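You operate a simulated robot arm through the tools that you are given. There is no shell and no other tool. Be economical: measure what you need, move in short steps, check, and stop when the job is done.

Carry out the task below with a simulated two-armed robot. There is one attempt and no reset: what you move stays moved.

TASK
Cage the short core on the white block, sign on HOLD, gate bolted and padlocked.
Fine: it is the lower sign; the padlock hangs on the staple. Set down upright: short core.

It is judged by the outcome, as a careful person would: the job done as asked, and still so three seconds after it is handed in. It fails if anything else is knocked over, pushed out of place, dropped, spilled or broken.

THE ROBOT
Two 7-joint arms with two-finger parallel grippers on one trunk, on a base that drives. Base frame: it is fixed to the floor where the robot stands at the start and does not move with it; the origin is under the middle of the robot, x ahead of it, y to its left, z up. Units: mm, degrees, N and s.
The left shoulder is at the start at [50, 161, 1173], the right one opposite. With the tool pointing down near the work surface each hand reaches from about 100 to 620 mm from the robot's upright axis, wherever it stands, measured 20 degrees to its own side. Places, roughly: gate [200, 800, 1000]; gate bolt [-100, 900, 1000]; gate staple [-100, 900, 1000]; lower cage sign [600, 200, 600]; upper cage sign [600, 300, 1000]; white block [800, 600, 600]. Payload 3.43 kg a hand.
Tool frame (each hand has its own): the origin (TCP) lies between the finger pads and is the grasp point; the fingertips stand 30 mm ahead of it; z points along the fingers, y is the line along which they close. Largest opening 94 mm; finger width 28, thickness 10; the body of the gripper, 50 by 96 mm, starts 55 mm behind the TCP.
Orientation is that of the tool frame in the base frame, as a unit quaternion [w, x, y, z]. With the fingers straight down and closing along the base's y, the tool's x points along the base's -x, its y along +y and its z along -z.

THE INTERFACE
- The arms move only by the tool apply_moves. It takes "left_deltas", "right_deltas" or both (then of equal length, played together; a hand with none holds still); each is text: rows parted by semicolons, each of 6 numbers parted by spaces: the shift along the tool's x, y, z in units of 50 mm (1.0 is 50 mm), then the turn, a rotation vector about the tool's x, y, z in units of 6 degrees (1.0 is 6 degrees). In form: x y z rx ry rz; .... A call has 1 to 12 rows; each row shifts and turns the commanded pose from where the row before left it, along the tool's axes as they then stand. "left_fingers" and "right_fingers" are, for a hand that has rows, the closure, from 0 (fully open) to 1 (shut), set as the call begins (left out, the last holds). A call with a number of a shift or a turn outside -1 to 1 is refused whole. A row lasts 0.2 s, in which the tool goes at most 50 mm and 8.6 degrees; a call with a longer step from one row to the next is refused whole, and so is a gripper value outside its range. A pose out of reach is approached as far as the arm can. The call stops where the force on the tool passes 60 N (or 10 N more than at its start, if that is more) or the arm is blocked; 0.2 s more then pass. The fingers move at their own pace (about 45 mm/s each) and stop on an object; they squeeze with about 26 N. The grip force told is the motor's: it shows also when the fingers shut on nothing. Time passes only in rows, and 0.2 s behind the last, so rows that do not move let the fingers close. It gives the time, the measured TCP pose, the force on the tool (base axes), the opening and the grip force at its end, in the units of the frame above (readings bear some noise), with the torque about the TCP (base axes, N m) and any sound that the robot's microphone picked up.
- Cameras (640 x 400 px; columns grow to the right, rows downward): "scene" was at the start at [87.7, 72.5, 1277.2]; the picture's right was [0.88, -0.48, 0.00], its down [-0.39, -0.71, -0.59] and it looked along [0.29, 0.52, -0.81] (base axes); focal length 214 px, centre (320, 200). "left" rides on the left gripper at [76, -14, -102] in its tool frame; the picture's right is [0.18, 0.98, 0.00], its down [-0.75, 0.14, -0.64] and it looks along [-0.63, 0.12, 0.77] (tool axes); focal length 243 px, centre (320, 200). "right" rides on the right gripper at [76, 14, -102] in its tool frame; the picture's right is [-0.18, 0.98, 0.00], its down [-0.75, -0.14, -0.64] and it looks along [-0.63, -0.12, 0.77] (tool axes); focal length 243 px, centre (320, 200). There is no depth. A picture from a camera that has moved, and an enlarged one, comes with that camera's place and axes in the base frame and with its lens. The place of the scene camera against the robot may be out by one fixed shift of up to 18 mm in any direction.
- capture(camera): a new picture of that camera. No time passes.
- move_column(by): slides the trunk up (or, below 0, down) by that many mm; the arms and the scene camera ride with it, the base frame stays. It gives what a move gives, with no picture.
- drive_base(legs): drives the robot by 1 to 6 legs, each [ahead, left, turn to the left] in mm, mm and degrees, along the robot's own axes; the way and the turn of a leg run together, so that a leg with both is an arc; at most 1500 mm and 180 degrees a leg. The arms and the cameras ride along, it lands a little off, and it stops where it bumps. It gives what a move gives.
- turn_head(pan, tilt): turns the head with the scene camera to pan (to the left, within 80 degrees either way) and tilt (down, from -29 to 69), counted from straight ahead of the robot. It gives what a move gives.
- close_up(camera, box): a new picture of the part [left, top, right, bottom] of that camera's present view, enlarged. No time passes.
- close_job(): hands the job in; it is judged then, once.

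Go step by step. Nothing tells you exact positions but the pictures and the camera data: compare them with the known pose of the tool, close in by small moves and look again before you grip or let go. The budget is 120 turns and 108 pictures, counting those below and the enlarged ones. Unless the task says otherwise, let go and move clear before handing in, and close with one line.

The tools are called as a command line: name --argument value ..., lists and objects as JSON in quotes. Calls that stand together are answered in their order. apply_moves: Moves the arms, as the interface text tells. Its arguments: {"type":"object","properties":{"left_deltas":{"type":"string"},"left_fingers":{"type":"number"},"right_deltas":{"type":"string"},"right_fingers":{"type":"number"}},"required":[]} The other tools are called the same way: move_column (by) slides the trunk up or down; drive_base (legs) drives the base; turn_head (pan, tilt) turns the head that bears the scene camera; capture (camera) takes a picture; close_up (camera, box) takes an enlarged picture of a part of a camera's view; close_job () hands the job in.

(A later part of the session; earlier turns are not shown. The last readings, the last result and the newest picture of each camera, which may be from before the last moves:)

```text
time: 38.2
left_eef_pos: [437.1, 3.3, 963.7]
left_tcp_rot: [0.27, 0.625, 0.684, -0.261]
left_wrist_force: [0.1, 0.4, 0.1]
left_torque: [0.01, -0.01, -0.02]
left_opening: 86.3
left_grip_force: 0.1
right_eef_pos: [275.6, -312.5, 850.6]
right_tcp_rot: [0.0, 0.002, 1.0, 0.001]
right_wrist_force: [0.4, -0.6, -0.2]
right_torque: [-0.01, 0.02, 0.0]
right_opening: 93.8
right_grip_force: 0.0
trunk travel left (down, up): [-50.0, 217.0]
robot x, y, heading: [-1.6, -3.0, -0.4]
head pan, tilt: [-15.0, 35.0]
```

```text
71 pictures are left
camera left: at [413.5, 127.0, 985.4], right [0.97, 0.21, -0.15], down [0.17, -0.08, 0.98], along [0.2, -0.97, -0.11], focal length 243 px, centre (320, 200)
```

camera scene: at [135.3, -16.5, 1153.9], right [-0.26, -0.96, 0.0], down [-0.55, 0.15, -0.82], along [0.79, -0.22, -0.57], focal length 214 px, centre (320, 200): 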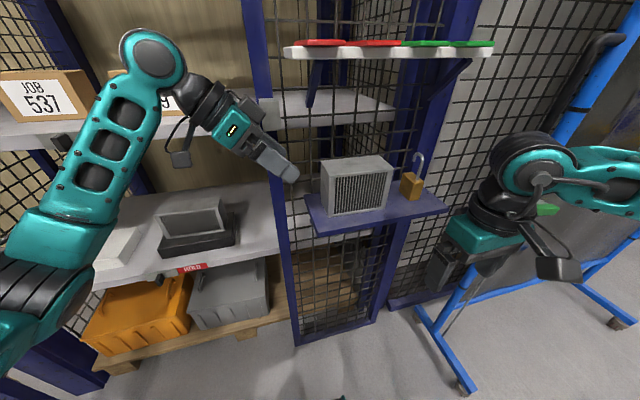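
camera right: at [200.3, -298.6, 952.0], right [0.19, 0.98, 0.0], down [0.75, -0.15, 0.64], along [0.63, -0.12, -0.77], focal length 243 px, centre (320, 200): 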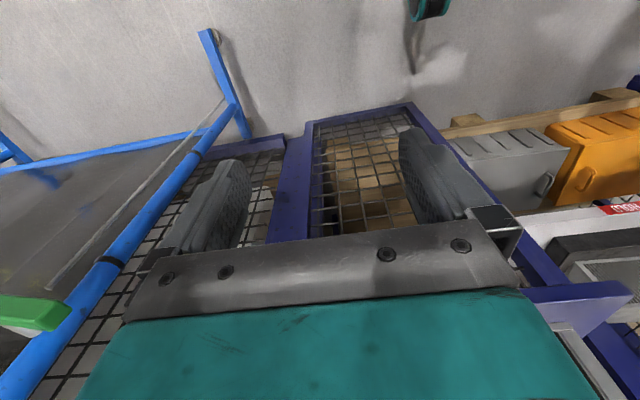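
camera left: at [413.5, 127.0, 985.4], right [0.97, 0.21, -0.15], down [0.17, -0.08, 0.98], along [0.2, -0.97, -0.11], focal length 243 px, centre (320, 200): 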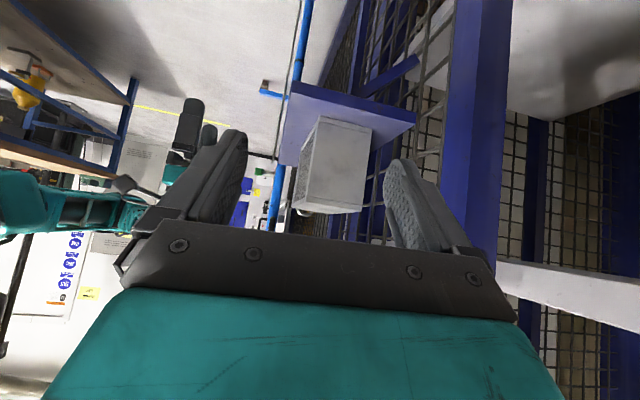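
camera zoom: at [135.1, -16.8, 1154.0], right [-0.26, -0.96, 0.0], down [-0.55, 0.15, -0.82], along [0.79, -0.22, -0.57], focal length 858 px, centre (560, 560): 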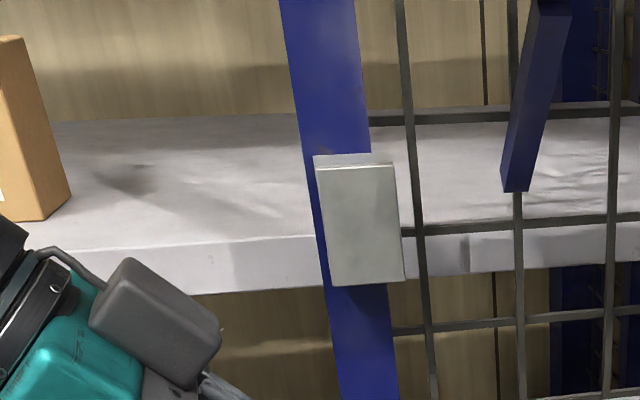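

The core is at x 448–510, z 869–958, left end y≈-122. I yaw a bit more so the hand stays clear of the box, then move to pre-grasp with x further forward.

apply_moves --left_deltas "0 0 0 -0.7 0 -0.72;-0.69 0.07 0.35 0 0 0;-0.69 0.07 0.35 0 0 0;-0.69 0.07 0.35 0 0 0" --left_fingers 0

capture --camera "left"

close_up --camera "scene" --box '[220, 80, 420, 220]'

```text
time: 39.2
left_eef_pos: [467.9, -103.3, 997.7]
left_tcp_rot: [0.282, 0.589, 0.716, -0.246]
left_wrist_force: [-1.4, -0.5, -0.1]
left_torque: [0.07, -0.06, -0.01]
left_opening: 93.6
left_grip_force: 0.0
right_eef_pos: [276.3, -312.8, 848.5]
right_tcp_rot: [0.0, 0.003, 1.0, 0.0]
right_wrist_force: [-0.4, 0.2, 0.9]
right_torque: [-0.01, 0.01, 0.01]
right_opening: 94.0
right_grip_force: 0.1
trunk travel left (down, up): [-50.0, 217.0]
robot x, y, heading: [-5.9, -3.4, -0.5]
head pan, tilt: [-15.0, 35.0]
```

```text
70 pictures are left
camera left: at [431.7, 17.1, 1020.5], right [0.94, 0.31, -0.15], down [0.18, -0.07, 0.98], along [0.3, -0.95, -0.12], focal length 243 px, centre (320, 200)
```

left: 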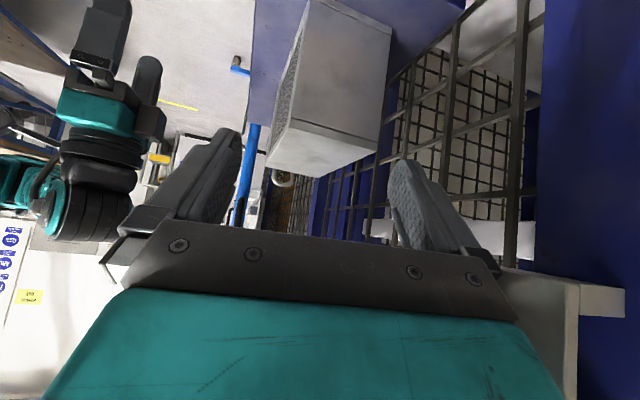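

```text
2.86 times, centred on (320, 150) of scene
camera zoom: at [135.0, -17.0, 1154.0], right [-0.26, -0.96, 0.0], down [-0.55, 0.15, -0.82], along [0.79, -0.22, -0.57], focal length 613 px, centre (320, 343)
```

zoom: 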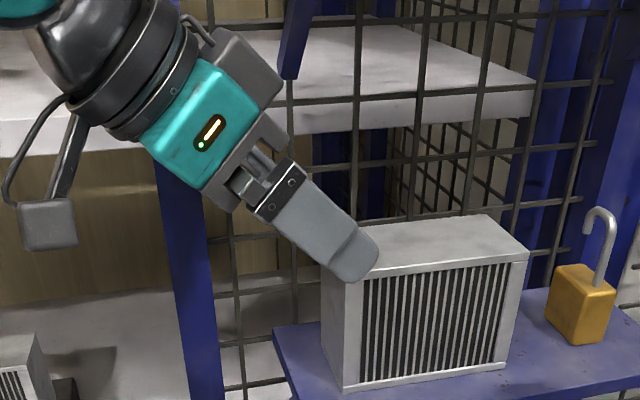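

Alignment looks good. I'll advance along the tool axis to straddle the core.

apply_moves --left_deltas "0 0.03 0.5 0 0 0;0 0.03 0.5 0 0 0;0 0 0.4 0 0 0;0 0 0.3 0 0 0"

close_up --camera "scene" --box '[220, 80, 420, 220]'

capture --camera "left"

```text
time: 40.2
left_eef_pos: [479.4, -164.3, 935.3]
left_tcp_rot: [0.282, 0.589, 0.717, -0.245]
left_wrist_force: [0.4, -0.1, 0.2]
left_torque: [0.02, 0.03, 0.03]
left_opening: 93.9
left_grip_force: 0.1
right_eef_pos: [276.7, -312.4, 850.1]
right_tcp_rot: [0.0, 0.002, 1.0, 0.0]
right_wrist_force: [-0.3, 0.3, -0.2]
right_torque: [0.02, 0.0, 0.04]
right_opening: 94.0
right_grip_force: 0.2
trunk travel left (down, up): [-50.0, 217.0]
robot x, y, heading: [-2.9, -0.6, -0.5]
head pan, tilt: [-15.0, 35.0]
```

```text
2.86 times, centred on (320, 150) of scene
camera zoom: at [135.2, -16.9, 1154.0], right [-0.26, -0.96, 0.0], down [-0.55, 0.15, -0.82], along [0.79, -0.22, -0.57], focal length 613 px, centre (320, 343)
```

zoom: 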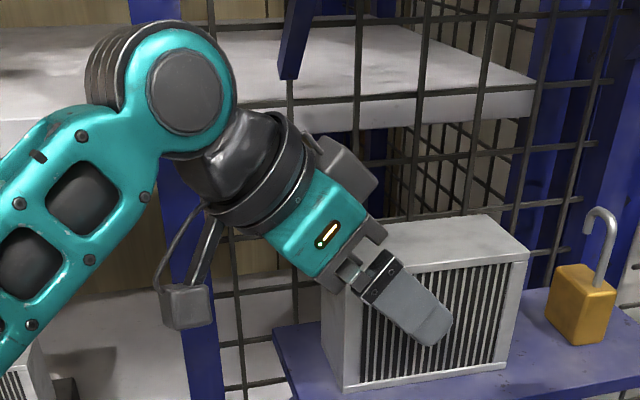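

```text
67 pictures are left
camera left: at [443.8, -42.5, 957.4], right [0.94, 0.31, -0.15], down [0.18, -0.07, 0.98], along [0.3, -0.95, -0.12], focal length 243 px, centre (320, 200)
```

left: 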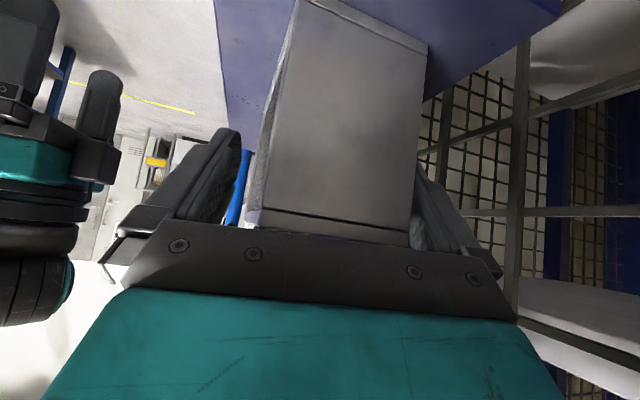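

The core is straddled. Close the fingers.

apply_moves --left_deltas "0 0 0 0 0 0;0 0 0 0 0 0;0 0 0 0 0 0;0 0 0 0 0 0" --left_fingers 1

close_up --camera "scene" --box '[220, 80, 420, 220]'

```text
time: 41.2
left_eef_pos: [478.8, -163.6, 935.4]
left_tcp_rot: [0.282, 0.589, 0.716, -0.245]
left_wrist_force: [-0.8, -1.5, 0.3]
left_torque: [-0.02, -0.12, -0.12]
left_opening: 70.8
left_grip_force: 25.8
right_eef_pos: [277.2, -313.3, 850.2]
right_tcp_rot: [-0.001, 0.003, 1.0, 0.0]
right_wrist_force: [0.8, -0.6, -0.5]
right_torque: [-0.01, 0.0, -0.02]
right_opening: 94.0
right_grip_force: 0.1
trunk travel left (down, up): [-50.0, 217.0]
robot x, y, heading: [-1.0, -1.0, -0.3]
head pan, tilt: [-15.0, 35.0]
```

```text
2.86 times, centred on (320, 150) of scene
camera zoom: at [135.1, -17.0, 1154.0], right [-0.26, -0.96, 0.0], down [-0.55, 0.15, -0.82], along [0.79, -0.22, -0.57], focal length 613 px, centre (320, 343)
```

zoom: 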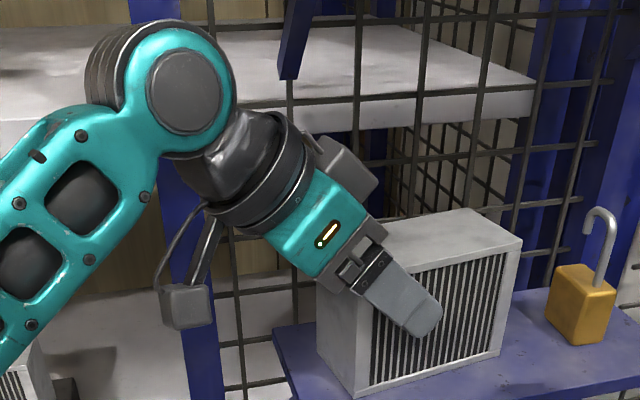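

Gripped (70.8 mm). Lift slightly and withdraw toward the robot.

apply_moves --left_deltas "-0.21 0 -0.215 0 0 0;-0.14 -0.49 -0.27 0 0 0;0.073 -0.49 -0.057 0 0 0;0.073 -0.49 -0.057 0 0 0"

capture --camera "scene"

```text
time: 42.2
left_eef_pos: [406.2, -163.4, 965.6]
left_tcp_rot: [0.281, 0.589, 0.717, -0.246]
left_wrist_force: [-0.2, -0.3, -7.2]
left_torque: [0.22, 0.05, -0.02]
left_opening: 70.6
left_grip_force: 25.9
right_eef_pos: [277.1, -312.9, 850.3]
right_tcp_rot: [0.0, 0.002, 1.0, -0.001]
right_wrist_force: [0.0, -0.5, 0.2]
right_torque: [-0.01, 0.01, 0.02]
right_opening: 94.1
right_grip_force: 0.1
trunk travel left (down, up): [-50.0, 217.0]
robot x, y, heading: [2.0, -1.3, -0.4]
head pan, tilt: [-15.0, 35.0]
```

```text
65 pictures are left
camera scene: at [135.5, -17.0, 1153.9], right [-0.26, -0.96, 0.0], down [-0.55, 0.15, -0.82], along [0.79, -0.22, -0.57], focal length 214 px, centre (320, 200)
```

scene: 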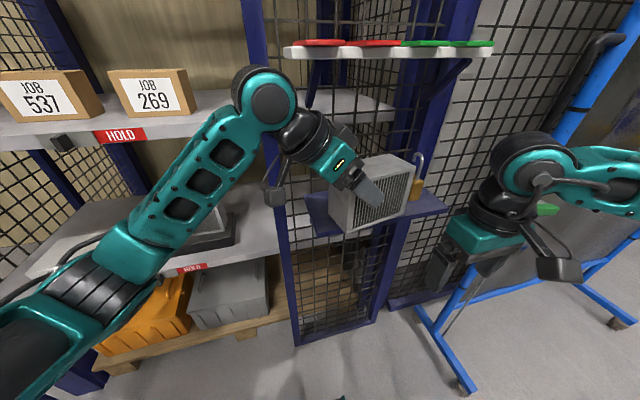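

Held securely (7 N). I'll drive left 250 mm, then yaw the hand so the tool points at the shelf.

drive_base --legs '[[-30, 0, 0], [0, 250, 0]]'

apply_moves --left_deltas "0 0 0 -1 0 -1;0 0 0 -1 0 -1;0 0 0 -1 0 -1;0 0 0 -1 0 -1;0 0 0 -1 0 -1;0 0 0 -1 0 -1;0 0 0 -1 0 -1;0 0 0 -1 0 -1;0 0 0 -1 0 -1;0 0 0 -0.35 0 -0.35"

turn_head --pan 25 --tilt 35

capture --camera "scene"

capture --camera "left"

```text
time: 44.5
left_eef_pos: [378.5, 86.1, 964.5]
left_tcp_rot: [0.282, 0.588, 0.717, -0.245]
left_wrist_force: [-0.5, 0.5, -7.4]
left_torque: [0.26, 0.08, -0.03]
left_opening: 70.5
left_grip_force: 26.4
right_eef_pos: [249.3, -63.9, 849.2]
right_tcp_rot: [0.0, 0.002, 1.0, 0.0]
right_wrist_force: [-0.3, -0.1, -0.6]
right_torque: [0.04, -0.03, -0.01]
right_opening: 94.0
right_grip_force: 0.1
trunk travel left (down, up): [-50.0, 217.0]
robot x, y, heading: [-28.1, 249.5, -0.2]
head pan, tilt: [-15.0, 35.0]
```

```text
time: 46.7
left_eef_pos: [379.8, 85.6, 965.7]
left_tcp_rot: [0.372, 0.001, 0.928, 0.008]
left_wrist_force: [-0.9, 0.1, -7.3]
left_torque: [0.02, 0.27, 0.01]
left_opening: 70.5
left_grip_force: 25.8
right_eef_pos: [249.8, -63.4, 849.8]
right_tcp_rot: [-0.001, 0.002, 1.0, 0.0]
right_wrist_force: [-0.4, 0.3, -0.1]
right_torque: [-0.01, 0.01, -0.01]
right_opening: 93.9
right_grip_force: 0.1
trunk travel left (down, up): [-50.0, 217.0]
robot x, y, heading: [-30.8, 244.0, 0.0]
head pan, tilt: [-15.0, 35.0]
```

```text
time: 47.7
left_eef_pos: [379.2, 85.9, 965.8]
left_tcp_rot: [0.371, 0.001, 0.928, 0.009]
left_wrist_force: [0.6, -0.4, -7.2]
left_torque: [0.02, 0.26, 0.01]
left_opening: 70.2
left_grip_force: 26.2
right_eef_pos: [248.9, -64.8, 849.3]
right_tcp_rot: [-0.001, 0.002, 1.0, 0.0]
right_wrist_force: [0.2, -0.1, 0.4]
right_torque: [0.01, -0.02, -0.03]
right_opening: 93.7
right_grip_force: 0.0
trunk travel left (down, up): [-50.0, 217.0]
robot x, y, heading: [-30.9, 245.4, 0.1]
head pan, tilt: [25.0, 35.0]
```

```text
64 pictures are left
camera scene: at [102.0, 291.4, 1153.9], right [0.42, -0.91, 0.0], down [-0.52, -0.24, -0.82], along [0.74, 0.34, -0.57], focal length 214 px, centre (320, 200)
```

scene: 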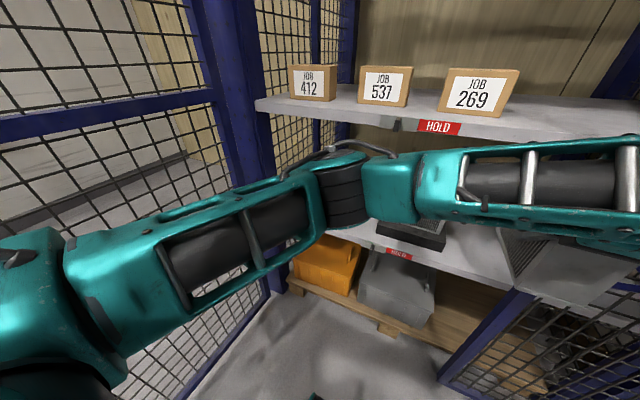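

```text
63 pictures are left
camera left: at [253.6, 70.8, 986.6], right [-0.14, 0.98, -0.11], down [0.1, 0.13, 0.99], along [0.99, 0.12, -0.12], focal length 243 px, centre (320, 200)
```

left: 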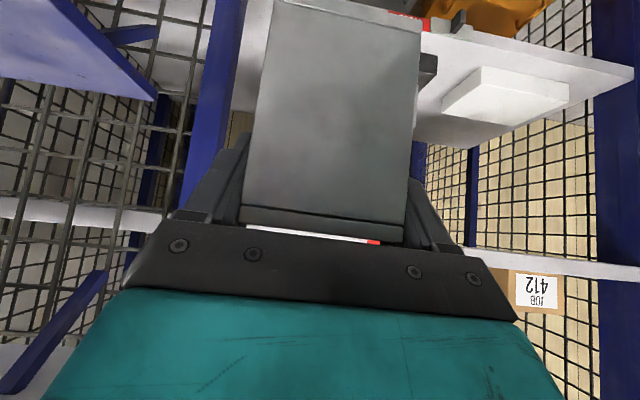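

The core is level in the grip and the white block is visible. Zoom on it in the wrist camera to pin down its location.

close_up --camera "left" --box '[420, 40, 600, 150]'

```text
3.56 times, centred on (510, 95) of left
camera zoom: at [253.6, 70.8, 986.6], right [-0.14, 0.98, -0.11], down [0.1, 0.13, 0.99], along [0.99, 0.12, -0.12], focal length 863 px, centre (-356, 573)
```

zoom: 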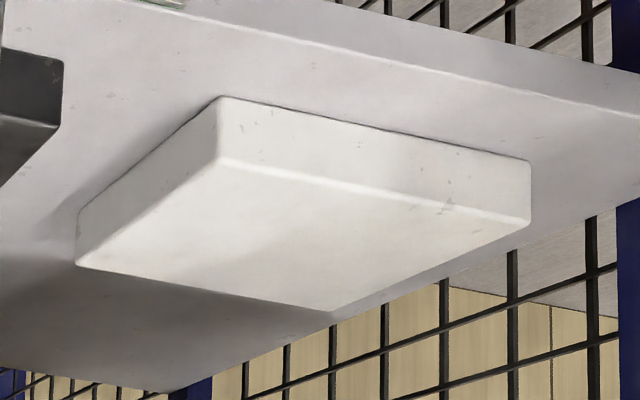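

The white block top spans x 691–826, y 445–659, z≈645. I'll drive forward 80 mm and bring the core in front of the block.

drive_base --legs '[[80, 0, 0]]'

apply_moves --left_deltas "0.238 0.841 0.31 0 0 0;0.238 0.841 0.31 0 0 0;0.238 0.841 0.31 0 0 0;0.238 0.841 0.31 0 0 0;0.238 0.841 0.31 0 0 0;0.238 0.841 0.31 0 0 0;0.238 0.841 0.31 0 0 0;0.238 0.841 0.31 0 0 0;0.238 0.841 0.31 0 0 0;0.238 0.841 0.31 0 0 0;0.238 0.841 0.31 0 0 0"

capture --camera "scene"

```text
time: 48.8
left_eef_pos: [456.0, 86.6, 963.8]
left_tcp_rot: [0.371, 0.001, 0.928, 0.008]
left_wrist_force: [0.1, 0.8, -8.5]
left_torque: [0.01, 0.23, 0.0]
left_opening: 70.1
left_grip_force: 26.2
right_eef_pos: [328.7, -65.1, 849.8]
right_tcp_rot: [-0.002, 0.001, 1.0, 0.0]
right_wrist_force: [-0.2, -0.2, 0.4]
right_torque: [0.0, 0.01, -0.03]
right_opening: 94.0
right_grip_force: 0.0
trunk travel left (down, up): [-50.0, 217.0]
robot x, y, heading: [46.3, 246.9, -0.0]
head pan, tilt: [25.0, 35.0]
```

```text
time: 51.2
left_eef_pos: [480.0, 551.6, 759.4]
left_tcp_rot: [0.371, 0.001, 0.929, 0.009]
left_wrist_force: [0.5, -0.2, -7.5]
left_torque: [0.02, 0.25, 0.04]
left_opening: 70.5
left_grip_force: 25.8
right_eef_pos: [327.6, -63.0, 850.1]
right_tcp_rot: [-0.001, 0.002, 1.0, 0.0]
right_wrist_force: [0.1, -0.3, -0.3]
right_torque: [-0.01, 0.0, 0.02]
right_opening: 94.1
right_grip_force: 0.1
trunk travel left (down, up): [-50.0, 217.0]
robot x, y, heading: [48.6, 246.3, -0.1]
head pan, tilt: [25.0, 35.0]
```

```text
61 pictures are left
camera scene: at [180.7, 292.1, 1153.9], right [0.42, -0.91, 0.0], down [-0.52, -0.24, -0.82], along [0.74, 0.34, -0.57], focal length 214 px, centre (320, 200)
```

scene: 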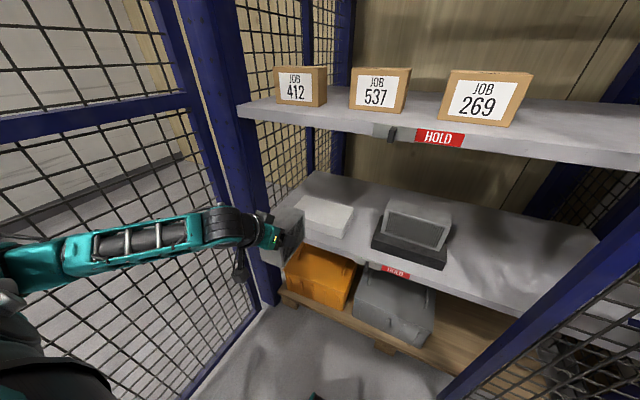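

Clear. Move forward over the block, about 30 mm above it.

apply_moves --left_deltas "-0.557 0 0.597 0 0 0;-0.557 0 0.597 0 0 0;-0.557 0 0.597 0 0 0;-0.557 0 0.597 0 0 0;-0.557 0 0.597 0 0 0;-0.557 0 0.597 0 0 0"

close_up --camera "scene" --box '[220, 150, 420, 275]'

capture --camera "left"

```text
time: 52.6
left_eef_pos: [722.4, 554.3, 743.5]
left_tcp_rot: [0.37, 0.002, 0.929, 0.008]
left_wrist_force: [0.0, -0.5, -6.6]
left_torque: [0.0, 0.23, 0.02]
left_opening: 70.5
left_grip_force: 26.0
right_eef_pos: [328.8, -62.3, 849.1]
right_tcp_rot: [0.0, 0.0, 1.0, 0.001]
right_wrist_force: [-0.3, -0.2, 0.6]
right_torque: [0.03, 0.0, 0.02]
right_opening: 94.1
right_grip_force: 0.1
trunk travel left (down, up): [-50.0, 217.0]
robot x, y, heading: [46.9, 246.1, 0.1]
head pan, tilt: [25.0, 35.0]
```

```text
3.20 times, centred on (320, 212) of scene
camera zoom: at [181.0, 291.8, 1153.8], right [0.42, -0.91, 0.0], down [-0.52, -0.24, -0.82], along [0.74, 0.34, -0.57], focal length 686 px, centre (320, 160)
```

zoom: 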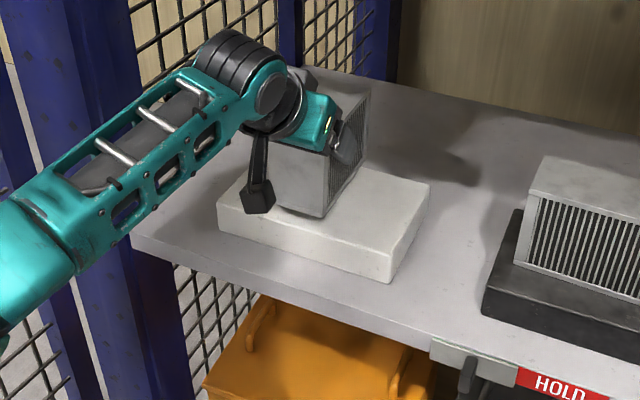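

```text
59 pictures are left
camera left: at [597.7, 538.6, 765.3], right [-0.14, 0.98, -0.11], down [0.11, 0.13, 0.99], along [0.98, 0.12, -0.12], focal length 243 px, centre (320, 200)
```

left: 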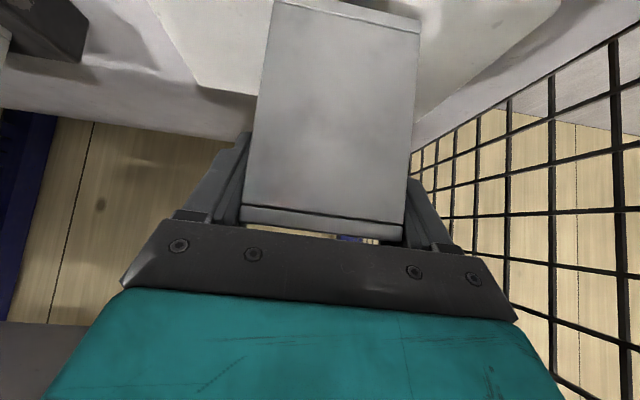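

Shift forward 8 mm, lower close to the block, then creep down.

apply_moves --left_deltas "-0.116 -0.03 0.11 0 0 0;0.18 0 0.19 0 0 0;0.18 0 0.19 0 0 0;0.0276 0 0.0289 0 0 0;0 0 0 0 0 0"

apply_moves --left_deltas "0.0276 0 0.0289 0 0 0;0 0 0 0 0 0"

close_up --camera "scene" --box '[270, 160, 370, 245]'

```text
time: 53.8
left_eef_pos: [731.4, 550.6, 723.6]
left_tcp_rot: [0.377, 0.001, 0.926, 0.008]
left_wrist_force: [-0.3, -0.4, 15.2]
left_torque: [-0.7, -0.34, -0.17]
left_opening: 70.5
left_grip_force: 26.0
right_eef_pos: [326.8, -65.0, 850.8]
right_tcp_rot: [0.0, 0.001, 1.0, 0.001]
right_wrist_force: [0.0, 0.3, 0.3]
right_torque: [-0.02, 0.02, 0.0]
right_opening: 93.9
right_grip_force: 0.0
trunk travel left (down, up): [-50.0, 217.0]
robot x, y, heading: [49.7, 245.9, -0.2]
head pan, tilt: [25.0, 35.0]
```

```text
time: 54.4
left_eef_pos: [730.9, 551.9, 722.1]
left_tcp_rot: [0.376, 0.002, 0.926, 0.008]
left_wrist_force: [4.2, 3.7, 21.7]
left_torque: [-0.69, 0.14, -0.08]
left_opening: 70.7
left_grip_force: 25.4
right_eef_pos: [326.6, -63.5, 849.6]
right_tcp_rot: [0.001, 0.001, 1.0, 0.001]
right_wrist_force: [0.6, 0.1, -0.7]
right_torque: [0.01, -0.02, -0.02]
right_opening: 94.2
right_grip_force: 0.0
trunk travel left (down, up): [-50.0, 217.0]
robot x, y, heading: [51.5, 246.2, -0.2]
head pan, tilt: [25.0, 35.0]
```

```text
4.71 times, centred on (320, 202) of scene
camera zoom: at [178.4, 291.0, 1154.4], right [0.42, -0.91, 0.0], down [-0.52, -0.24, -0.82], along [0.74, 0.35, -0.57], focal length 1009 px, centre (320, 188)
```

zoom: 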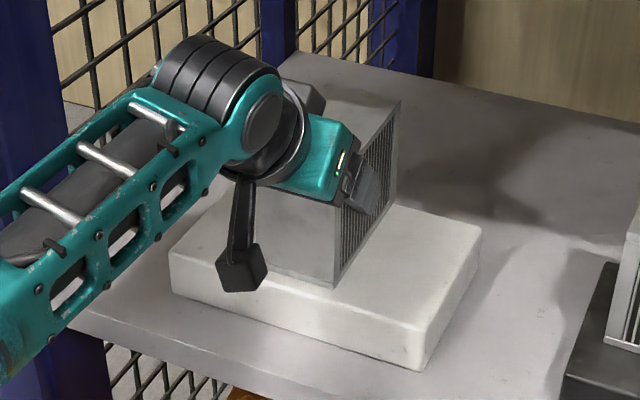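

Contact came a bit earlier than expected. I'll zoom in to check how the core sits on the block.

close_up --camera "scene" --box '[305, 175, 365, 225]'

capture --camera "left"

```text
8.00 times, centred on (335, 200) of scene
camera zoom: at [178.4, 291.0, 1154.4], right [0.42, -0.91, 0.0], down [-0.52, -0.24, -0.82], along [0.74, 0.35, -0.57], focal length 1716 px, centre (200, 200)
```

zoom: 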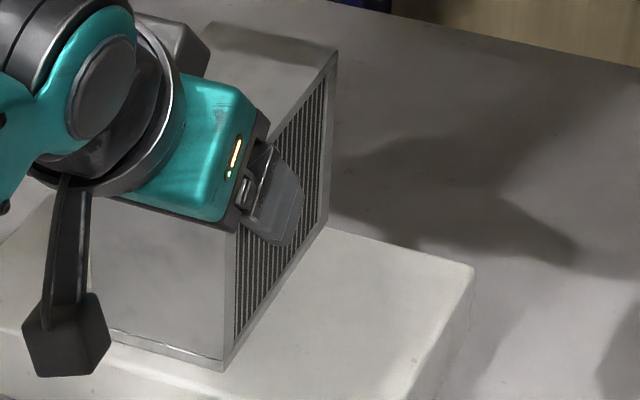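

```text
56 pictures are left
camera left: at [606.2, 536.0, 741.4], right [-0.14, 0.98, -0.11], down [0.09, 0.13, 0.99], along [0.99, 0.12, -0.11], focal length 243 px, centre (320, 200)
```

left: 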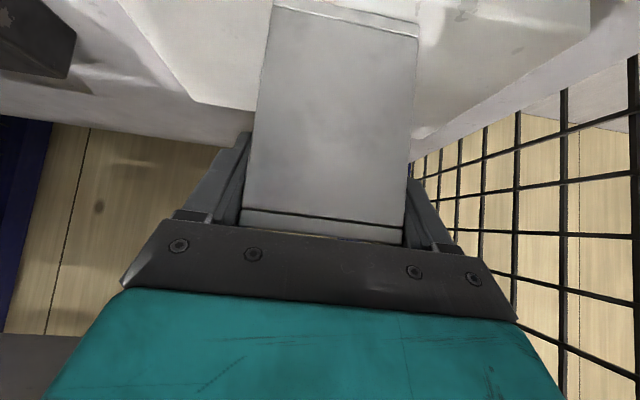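

The block top is really at ≈655, so its centre is nearer (744, 538), and the core is about 2° rolled. I'll lift a little, fix the roll, shift back 15 mm and right 13 mm, and lower again.

apply_moves --left_deltas "-0.165 0 -0.173 0 0 0;0 0 0 0.252 0 -0.24;0.216 -0.26 -0.207 0 0 0;0.07 0 0.072 0 0 0;0 0 0 0 0 0"

close_up --camera "scene" --box '[270, 160, 370, 245]'

```text
time: 55.6
left_eef_pos: [716.3, 538.7, 720.3]
left_tcp_rot: [0.371, -0.006, 0.929, -0.009]
left_wrist_force: [-0.6, -0.4, -3.7]
left_torque: [0.07, 0.43, 0.02]
left_opening: 70.6
left_grip_force: 26.2
right_eef_pos: [327.7, -64.0, 848.8]
right_tcp_rot: [0.0, 0.001, 1.0, 0.0]
right_wrist_force: [0.2, -0.2, -0.1]
right_torque: [-0.01, -0.01, -0.02]
right_opening: 94.0
right_grip_force: 0.1
trunk travel left (down, up): [-50.0, 217.0]
robot x, y, heading: [49.1, 246.6, 0.1]
head pan, tilt: [25.0, 35.0]
```

```text
4.71 times, centred on (320, 202) of scene
camera zoom: at [180.6, 291.7, 1153.9], right [0.42, -0.91, 0.0], down [-0.52, -0.24, -0.82], along [0.74, 0.34, -0.57], focal length 1009 px, centre (320, 188)
```

zoom: 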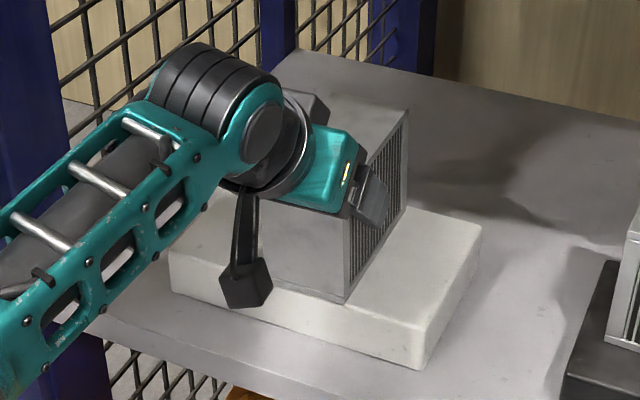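

Good placement now, just touching. I press down gently to seat it.

apply_moves --left_deltas "0.0276 0 0.0289 0 0 0;0 0 0 0 0 0"

apply_moves --left_deltas "0.0276 0 0.0289 0 0 0;0 0 0 0 0 0"

```text
time: 56.2
left_eef_pos: [716.2, 539.0, 722.4]
left_tcp_rot: [0.372, -0.005, 0.928, -0.008]
left_wrist_force: [-2.6, -0.3, 1.3]
left_torque: [0.28, 0.7, 0.08]
left_opening: 70.3
left_grip_force: 26.2
right_eef_pos: [327.6, -64.0, 849.6]
right_tcp_rot: [0.001, 0.0, 1.0, 0.0]
right_wrist_force: [0.7, -0.6, 0.7]
right_torque: [-0.02, -0.02, 0.02]
right_opening: 94.0
right_grip_force: 0.0
trunk travel left (down, up): [-50.0, 217.0]
robot x, y, heading: [45.6, 248.9, 0.0]
head pan, tilt: [25.0, 35.0]
```

```text
time: 56.8
left_eef_pos: [715.2, 538.4, 720.5]
left_tcp_rot: [0.375, -0.006, 0.927, -0.008]
left_wrist_force: [0.4, -0.4, 8.8]
left_torque: [0.54, 0.71, 0.01]
left_opening: 70.3
left_grip_force: 25.7
right_eef_pos: [327.0, -64.0, 850.5]
right_tcp_rot: [0.0, 0.001, 1.0, 0.0]
right_wrist_force: [-0.3, -0.3, -0.1]
right_torque: [-0.02, 0.01, 0.01]
right_opening: 93.8
right_grip_force: 0.1
trunk travel left (down, up): [-50.0, 217.0]
robot x, y, heading: [48.1, 246.7, -0.1]
head pan, tilt: [25.0, 35.0]
```

apply_moves --left_deltas "0.0276 0 0.0289 0 0 0;0 0 0 0 0 0"

close_up --camera "scene" --box '[300, 170, 370, 230]'

```text
time: 57.4
left_eef_pos: [717.1, 537.5, 720.1]
left_tcp_rot: [0.375, -0.004, 0.927, -0.009]
left_wrist_force: [5.7, -2.4, 17.6]
left_torque: [0.75, 0.56, -0.11]
left_opening: 70.5
left_grip_force: 26.2
right_eef_pos: [326.3, -64.7, 851.0]
right_tcp_rot: [0.002, 0.001, 1.0, 0.001]
right_wrist_force: [-0.1, -0.3, -0.2]
right_torque: [0.02, 0.01, -0.02]
right_opening: 93.9
right_grip_force: 0.1
trunk travel left (down, up): [-50.0, 217.0]
robot x, y, heading: [46.5, 247.4, -0.1]
head pan, tilt: [25.0, 35.0]
```

```text
6.67 times, centred on (335, 200) of scene
camera zoom: at [179.1, 290.7, 1154.3], right [0.42, -0.91, 0.0], down [-0.52, -0.24, -0.82], along [0.74, 0.35, -0.57], focal length 1430 px, centre (220, 200)
```

zoom: 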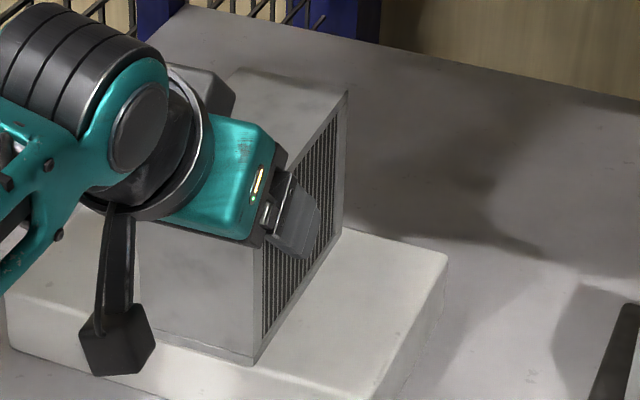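

The core looks seated. Open and withdraw along the tool axis.

apply_moves --left_deltas "0 0 0 0 0 0;0 0 0 0 0 0;0 0 0 0 0 0" --left_fingers 0

apply_moves --left_deltas "0 0 -0.4 0 0 0;0 0 -0.8 0 0 0;0 0 -0.9 0 0 0;0.6 0 -0.7 0 0 0;0.6 0 -0.7 0 0 0;0.6 0 -0.7 0 0 0"

close_up --camera "scene" --box '[240, 150, 400, 250]'

```text
time: 58.2
left_eef_pos: [716.0, 537.9, 715.8]
left_tcp_rot: [0.372, -0.006, 0.928, -0.009]
left_wrist_force: [0.3, 0.4, -0.3]
left_torque: [0.0, -0.02, 0.02]
left_opening: 94.0
left_grip_force: 0.0
right_eef_pos: [327.5, -64.6, 850.7]
right_tcp_rot: [0.0, 0.001, 1.0, -0.001]
right_wrist_force: [0.7, 0.0, 0.3]
right_torque: [-0.03, -0.03, 0.01]
right_opening: 94.1
right_grip_force: 0.0
trunk travel left (down, up): [-50.0, 217.0]
robot x, y, heading: [46.5, 247.2, 0.0]
head pan, tilt: [25.0, 35.0]
```

```text
time: 59.6
left_eef_pos: [505.1, 539.8, 804.9]
left_tcp_rot: [0.371, -0.006, 0.928, -0.009]
left_wrist_force: [-0.3, 0.3, 0.4]
left_torque: [-0.01, 0.01, -0.03]
left_opening: 93.9
left_grip_force: 0.1
right_eef_pos: [328.5, -64.5, 850.7]
right_tcp_rot: [0.0, 0.001, 1.0, 0.0]
right_wrist_force: [-0.5, -0.5, -0.3]
right_torque: [-0.01, 0.0, -0.01]
right_opening: 94.1
right_grip_force: 0.1
trunk travel left (down, up): [-50.0, 217.0]
robot x, y, heading: [44.4, 244.9, 0.0]
head pan, tilt: [25.0, 35.0]
```

```text
4.00 times, centred on (320, 200) of scene
camera zoom: at [180.2, 291.6, 1154.0], right [0.42, -0.91, 0.0], down [-0.52, -0.24, -0.82], along [0.74, 0.34, -0.57], focal length 858 px, centre (320, 200)
```

zoom: 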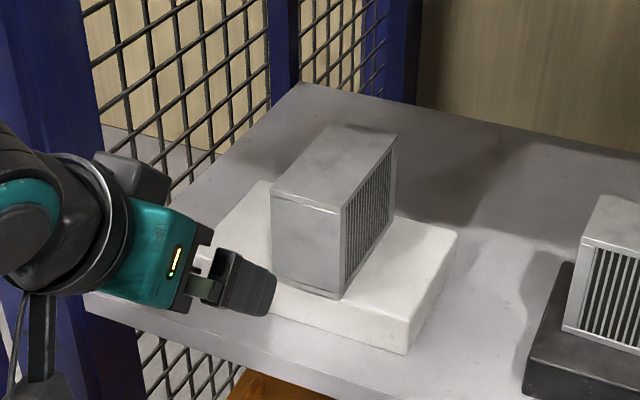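

The short core stands upright on the white block. Now the gate: retract the arm, back off, raise the trunk and look at the gate's free end.

apply_moves --left_deltas "0 0 -1 0 0 0;0 0 -1 0 0 0;0 -1 0 0 0 0;0 -1 0 0 0 0"

drive_base --legs '[[-550, 0, 0]]'

turn_head --pan 55 --tilt 20

capture --camera "scene"

```text
time: 60.6
left_eef_pos: [451.6, 440.6, 879.6]
left_tcp_rot: [0.372, -0.005, 0.928, -0.009]
left_wrist_force: [0.3, 0.3, 0.5]
left_torque: [0.0, 0.01, -0.02]
left_opening: 93.8
left_grip_force: 0.0
left hand out of reach, approached as far as the arm can: row 2, 3
right_eef_pos: [328.7, -63.9, 849.3]
right_tcp_rot: [0.0, 0.001, 1.0, -0.001]
right_wrist_force: [0.6, 0.4, -0.4]
right_torque: [0.04, -0.02, 0.01]
right_opening: 94.3
right_grip_force: 0.1
trunk travel left (down, up): [-50.0, 217.0]
robot x, y, heading: [43.4, 245.8, -0.2]
head pan, tilt: [25.0, 35.0]
```

```text
time: 63.7
left_eef_pos: [-90.9, 442.3, 879.5]
left_tcp_rot: [0.371, -0.006, 0.928, -0.008]
left_wrist_force: [-0.6, 0.5, -1.2]
left_torque: [0.03, 0.0, 0.0]
left_opening: 94.2
left_grip_force: 0.0
right_eef_pos: [-214.2, -62.5, 849.7]
right_tcp_rot: [0.0, 0.001, 1.0, 0.001]
right_wrist_force: [-0.7, 0.4, -0.2]
right_torque: [0.04, -0.02, -0.02]
right_opening: 94.0
right_grip_force: 0.0
trunk travel left (down, up): [-50.0, 217.0]
robot x, y, heading: [-497.1, 246.0, -0.1]
head pan, tilt: [25.0, 35.0]
```

```text
time: 64.7
left_eef_pos: [-90.2, 443.0, 878.9]
left_tcp_rot: [0.372, -0.006, 0.928, -0.008]
left_wrist_force: [-0.2, -0.3, -0.3]
left_torque: [0.0, -0.01, 0.01]
left_opening: 94.0
left_grip_force: 0.0
right_eef_pos: [-213.6, -63.5, 849.9]
right_tcp_rot: [0.0, -0.001, 1.0, 0.0]
right_wrist_force: [0.2, 0.0, 1.5]
right_torque: [-0.01, -0.03, -0.02]
right_opening: 94.1
right_grip_force: 0.2
trunk travel left (down, up): [-50.0, 217.0]
robot x, y, heading: [-496.9, 245.2, -0.1]
head pan, tilt: [55.0, 20.0]
```

```text
52 pictures are left
camera scene: at [-389.1, 331.2, 1177.8], right [0.82, -0.57, 0.0], down [-0.2, -0.28, -0.94], along [0.54, 0.77, -0.34], focal length 214 px, centre (320, 200)
```

scene: 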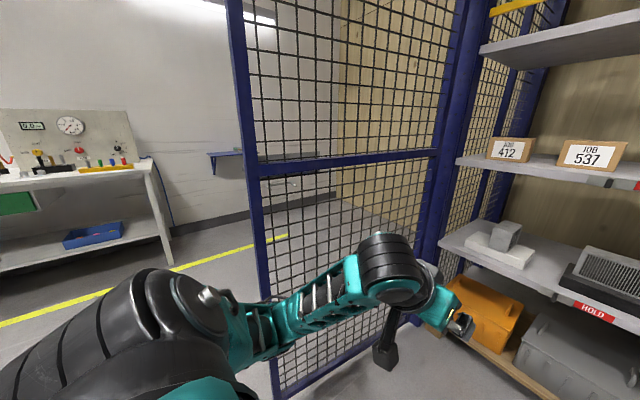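

close_up --camera "scene" --box '[190, 110, 310, 200]'

```text
4.44 times, centred on (250, 155) of scene
camera zoom: at [-389.1, 331.2, 1177.8], right [0.82, -0.57, 0.0], down [-0.2, -0.28, -0.94], along [0.54, 0.77, -0.34], focal length 953 px, centre (631, 400)
```

zoom: 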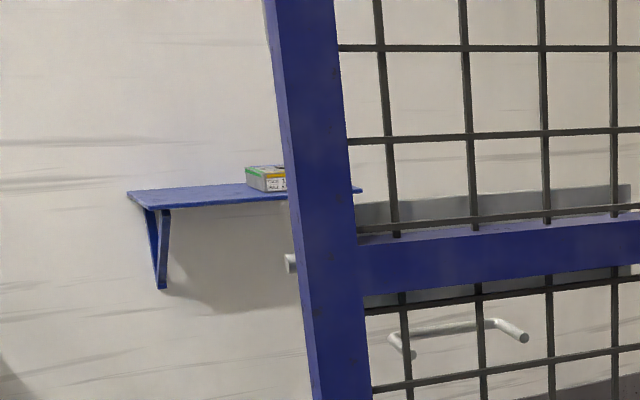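

The bolt assembly sits on the gate's outer (+y) face at z≈1000–1080. I'll reach around the free end with a downward-pointing left hand above the bolt, and drag the gate shut. First: trunk up, tool down, back away.

move_column --by 215

apply_moves --left_deltas "0 0 0 0 0.91 0;0 0 0 0 0.91 0;0 0 0 0 0.91 0;0 0 0 0 0.91 0;0 0 0 0 0.91 0;0 0 0 0 0.91 0;0 0 0 0 0.91 0;0 0 0 0 0.91 0;0 0 -1 0 0 0;0 0 -0.9 0 0 0" --left_fingers 1

drive_base --legs '[[-250, 0, 0], [0, 480, 0]]'

turn_head --pan 20 --tilt 30

capture --camera "scene"

```text
time: 67.0
left_eef_pos: [-90.8, 442.5, 1093.7]
left_tcp_rot: [0.372, -0.006, 0.928, -0.009]
left_wrist_force: [0.3, 0.1, -0.5]
left_torque: [0.03, -0.03, 0.01]
left_opening: 94.1
left_grip_force: 0.1
right_eef_pos: [-214.3, -62.3, 1065.2]
right_tcp_rot: [0.001, 0.0, 1.0, 0.0]
right_wrist_force: [0.1, 0.2, 0.9]
right_torque: [0.03, -0.03, -0.01]
right_opening: 94.1
right_grip_force: 0.1
trunk travel left (down, up): [-265.0, 2.0]
robot x, y, heading: [-493.3, 247.3, -0.2]
head pan, tilt: [55.0, 20.0]
```

```text
time: 69.2
left_eef_pos: [-92.0, 445.4, 1188.8]
left_tcp_rot: [-0.002, -0.003, 1.0, -0.011]
left_wrist_force: [-0.2, -0.4, 0.5]
left_torque: [0.02, 0.0, -0.01]
left_opening: 0.1
left_grip_force: 25.8
right_eef_pos: [-214.4, -63.9, 1064.1]
right_tcp_rot: [0.0, 0.0, 1.0, 0.0]
right_wrist_force: [0.0, 0.0, -0.9]
right_torque: [-0.02, 0.01, -0.01]
right_opening: 94.0
right_grip_force: 0.1
trunk travel left (down, up): [-265.0, 2.0]
robot x, y, heading: [-497.0, 245.7, 0.1]
head pan, tilt: [55.0, 20.0]
```

```text
time: 73.5
left_eef_pos: [-341.6, 930.2, 1188.7]
left_tcp_rot: [0.0, 0.001, 1.0, -0.011]
left_wrist_force: [-0.6, -0.1, -0.3]
left_torque: [-0.03, 0.03, 0.0]
left_opening: 0.1
left_grip_force: 26.2
right_eef_pos: [-468.3, 423.4, 1065.3]
right_tcp_rot: [0.001, 0.003, 1.0, 0.0]
right_wrist_force: [-0.5, -0.4, 0.4]
right_torque: [-0.01, 0.01, 0.0]
right_opening: 94.1
right_grip_force: 0.1
trunk travel left (down, up): [-265.0, 2.0]
robot x, y, heading: [-743.8, 738.6, -0.4]
head pan, tilt: [55.0, 20.0]
```

```text
time: 74.5
left_eef_pos: [-341.9, 929.7, 1188.9]
left_tcp_rot: [0.0, 0.001, 1.0, -0.011]
left_wrist_force: [0.7, -0.1, -0.6]
left_torque: [0.04, -0.02, 0.02]
left_opening: 0.0
left_grip_force: 25.9
right_eef_pos: [-468.7, 423.0, 1065.6]
right_tcp_rot: [-0.001, 0.004, 1.0, 0.0]
right_wrist_force: [0.5, 0.4, 0.2]
right_torque: [0.01, 0.0, 0.02]
right_opening: 94.0
right_grip_force: 0.0
trunk travel left (down, up): [-265.0, 2.0]
robot x, y, heading: [-746.2, 734.0, -0.3]
head pan, tilt: [20.0, 30.0]
```

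```text
50 pictures are left
camera scene: at [-609.0, 772.8, 1376.8], right [0.34, -0.94, 0.0], down [-0.47, -0.17, -0.87], along [0.82, 0.29, -0.5], focal length 214 px, centre (320, 200)
```

scene: 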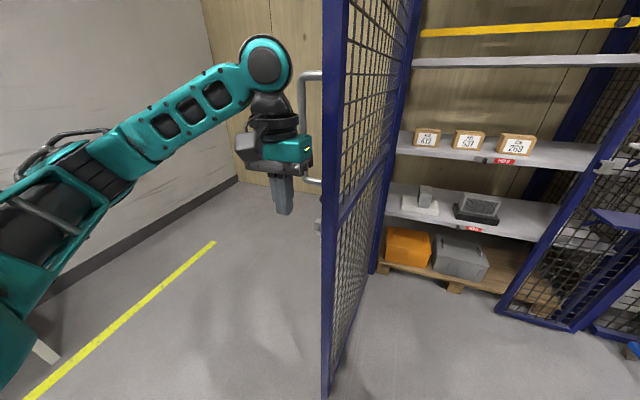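

close_up --camera "scene" --box '[230, 50, 390, 250]'

```text
2.00 times, centred on (310, 150) of scene
camera zoom: at [-609.0, 772.8, 1376.8], right [0.34, -0.94, 0.0], down [-0.47, -0.17, -0.87], along [0.82, 0.29, -0.5], focal length 429 px, centre (340, 300)
```

zoom: 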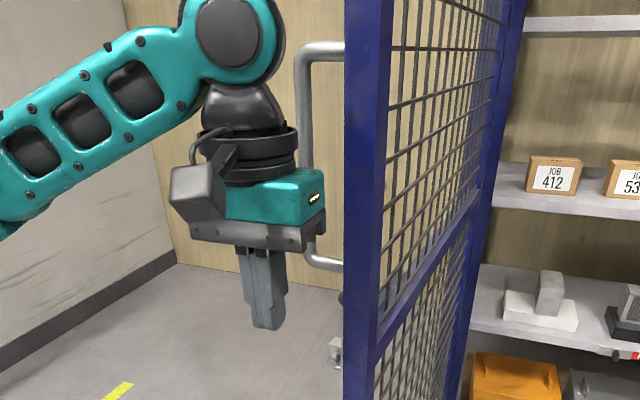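

There is a vertical pull handle on the gate's outer face (z≈1140–1370). I'll use it: back up, extend the left hand, and point it forward to straddle the handle bar.

drive_base --legs '[[-150, 0, 0]]'

apply_moves --left_deltas "-1 0 0 0 0 0;-1 0 0 0 0 0;-1 0 0 0 0 0;0 0 -0.8 0 0 0;0 0 0 0 -1 0;0 0 0 0 -1 0;0 0 0 0 -1 0;0 0 0 0 -1 0;0 0 0 0 -1 0;0 0 0 0 -1 0;0 0 0 0 -1 0;0 0 0 0 -1 0" --left_fingers 0.3

apply_moves --left_deltas "0 0 0 0 -1 0;0 0 0 0 -1 0;0 0 0 0 -1 0;0 0 0 0 -1 0;0 0 0 0 -1 0;0 0 0 0 -1 0;0 0 0 0 -1 0"

capture --camera "left"

capture --camera "scene"

```text
time: 75.9
left_eef_pos: [-490.1, 929.6, 1189.0]
left_tcp_rot: [0.0, 0.002, 1.0, -0.01]
left_wrist_force: [-0.7, 0.5, 0.7]
left_torque: [0.0, -0.03, 0.01]
left_opening: 0.0
left_grip_force: 26.2
right_eef_pos: [-619.0, 424.3, 1063.3]
right_tcp_rot: [0.001, 0.006, 1.0, 0.0]
right_wrist_force: [-1.5, -0.3, -0.4]
right_torque: [0.01, -0.02, 0.01]
right_opening: 93.8
right_grip_force: 0.0
trunk travel left (down, up): [-265.0, 2.0]
robot x, y, heading: [-897.6, 737.6, -0.6]
head pan, tilt: [20.0, 30.0]
```

```text
time: 78.5
left_eef_pos: [-341.5, 930.2, 1228.9]
left_tcp_rot: [0.407, -0.002, 0.913, -0.011]
left_wrist_force: [0.0, 0.2, 0.0]
left_torque: [-0.01, 0.04, 0.0]
left_opening: 66.0
left_grip_force: 0.1
right_eef_pos: [-617.8, 423.8, 1065.4]
right_tcp_rot: [-0.001, 0.005, 1.0, 0.0]
right_wrist_force: [0.5, 0.0, 0.3]
right_torque: [0.01, -0.02, 0.0]
right_opening: 94.1
right_grip_force: 0.1
trunk travel left (down, up): [-265.0, 2.0]
robot x, y, heading: [-895.4, 732.0, -0.3]
head pan, tilt: [20.0, 30.0]
```

```text
time: 80.1
left_eef_pos: [-341.1, 930.9, 1228.6]
left_tcp_rot: [0.708, -0.006, 0.707, -0.009]
left_wrist_force: [0.6, -0.7, 0.8]
left_torque: [-0.01, 0.01, 0.02]
left_opening: 65.8
left_grip_force: 0.1
right_eef_pos: [-619.4, 423.6, 1064.3]
right_tcp_rot: [0.0, 0.006, 1.0, 0.0]
right_wrist_force: [0.4, -0.2, -0.5]
right_torque: [0.01, 0.0, -0.06]
right_opening: 94.3
right_grip_force: 0.0
trunk travel left (down, up): [-265.0, 2.0]
robot x, y, heading: [-896.3, 734.3, -0.9]
head pan, tilt: [20.0, 30.0]
```

```text
48 pictures are left
camera left: at [-441.9, 914.8, 1152.8], right [0.0, 0.98, -0.2], down [-0.64, 0.16, 0.75], along [0.77, 0.13, 0.63], focal length 243 px, centre (320, 200)
```

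left: 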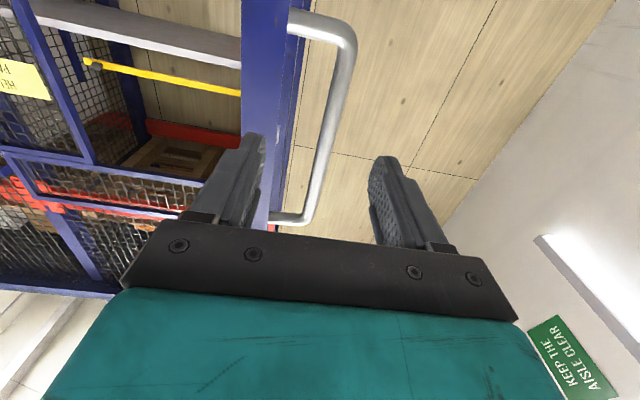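

```text
47 pictures are left
camera scene: at [-758.2, 773.7, 1376.8], right [0.33, -0.94, 0.0], down [-0.47, -0.17, -0.87], along [0.82, 0.29, -0.5], focal length 214 px, centre (320, 200)
```

scene: 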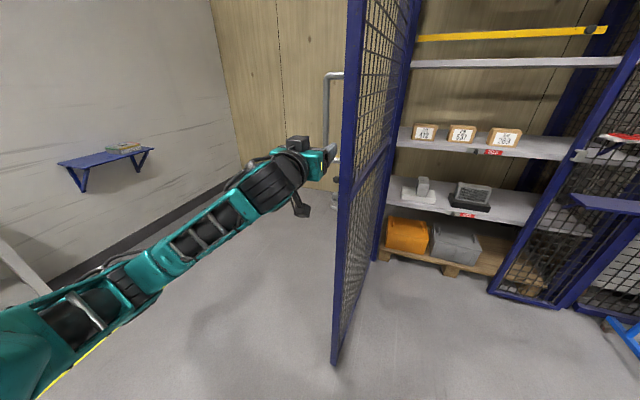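

The handle bar is at about (-225, 943), z 1180–1383. I centre the hand on it and drive forward so the bar goes between the fingers.

apply_moves --left_deltas "-0.8 0 0 0 0 0;0 0.22 0 0 0 0" --left_fingers 0.4

drive_base --legs '[[65, 0, 0.6]]'

capture --camera "left"

```text
time: 80.7
left_eef_pos: [-341.0, 941.9, 1268.6]
left_tcp_rot: [0.707, -0.007, 0.707, -0.009]
left_wrist_force: [1.3, -0.2, -0.8]
left_torque: [0.0, 0.0, 0.01]
left_opening: 56.1
left_grip_force: 0.1
right_eef_pos: [-618.0, 423.8, 1064.8]
right_tcp_rot: [0.0, 0.005, 1.0, 0.0]
right_wrist_force: [0.1, 0.4, -0.1]
right_torque: [-0.01, 0.01, -0.03]
right_opening: 94.0
right_grip_force: 0.0
trunk travel left (down, up): [-265.0, 2.0]
robot x, y, heading: [-895.1, 737.6, -0.6]
head pan, tilt: [20.0, 30.0]
```

```text
time: 81.7
left_eef_pos: [-276.1, 946.6, 1269.2]
left_tcp_rot: [0.707, -0.008, 0.708, -0.006]
left_wrist_force: [0.6, 0.4, 0.6]
left_torque: [-0.02, -0.02, 0.0]
left_opening: 56.5
left_grip_force: 0.0
right_eef_pos: [-548.5, 425.1, 1064.6]
right_tcp_rot: [-0.001, 0.0, 1.0, 0.0]
right_wrist_force: [-0.2, -0.3, 0.3]
right_torque: [0.03, 0.03, -0.01]
right_opening: 94.0
right_grip_force: 0.0
trunk travel left (down, up): [-265.0, 2.0]
robot x, y, heading: [-832.4, 735.3, -0.2]
head pan, tilt: [20.0, 30.0]
```

```text
46 pictures are left
camera left: at [-378.1, 930.5, 1192.9], right [-0.01, 0.98, -0.2], down [-0.64, 0.15, 0.75], along [0.77, 0.13, 0.63], focal length 243 px, centre (320, 200)
```

left: 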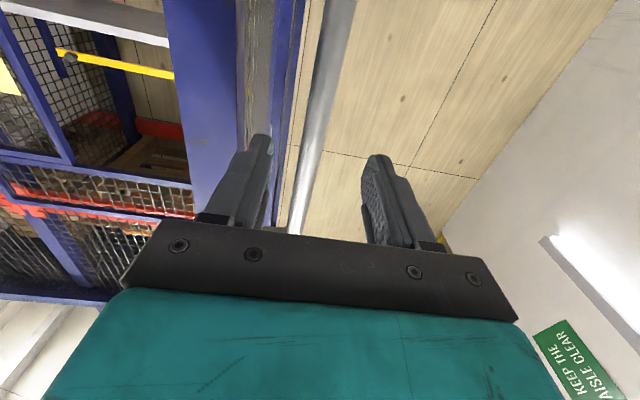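

drive_base --legs '[[50, 0, 0]]'

capture --camera "left"

close_up --camera "scene" --box '[260, 50, 420, 200]'

```text
time: 82.6
left_eef_pos: [-226.4, 946.7, 1268.6]
left_tcp_rot: [0.706, -0.009, 0.708, -0.005]
left_wrist_force: [0.0, -0.6, 0.3]
left_torque: [0.01, -0.01, 0.03]
left_opening: 56.4
left_grip_force: 0.0
right_eef_pos: [-499.7, 425.2, 1064.4]
right_tcp_rot: [-0.001, 0.0, 1.0, 0.0]
right_wrist_force: [-1.0, -0.4, 0.4]
right_torque: [0.02, -0.02, -0.04]
right_opening: 94.0
right_grip_force: 0.0
trunk travel left (down, up): [-265.0, 2.0]
robot x, y, heading: [-781.0, 737.4, -0.3]
head pan, tilt: [20.0, 30.0]
```

```text
45 pictures are left
camera left: at [-328.5, 930.6, 1192.8], right [-0.01, 0.98, -0.2], down [-0.64, 0.15, 0.75], along [0.77, 0.13, 0.63], focal length 243 px, centre (320, 200)
```

left: 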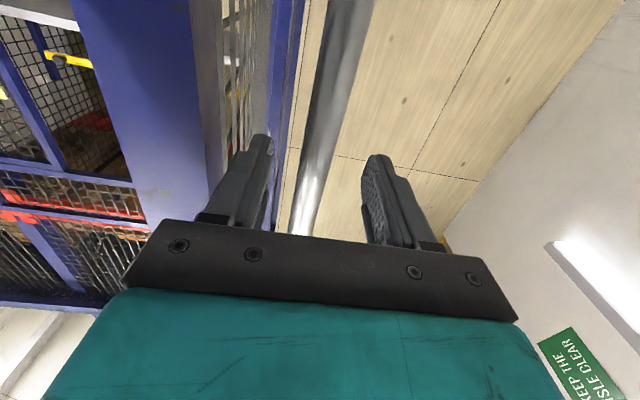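

```text
2.67 times, centred on (340, 125) of scene
camera zoom: at [-642.6, 774.6, 1376.6], right [0.34, -0.94, 0.0], down [-0.47, -0.17, -0.87], along [0.81, 0.3, -0.5], focal length 572 px, centre (267, 400)
```

zoom: 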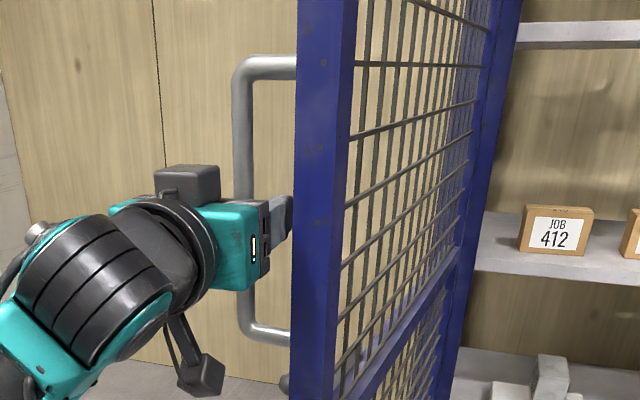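

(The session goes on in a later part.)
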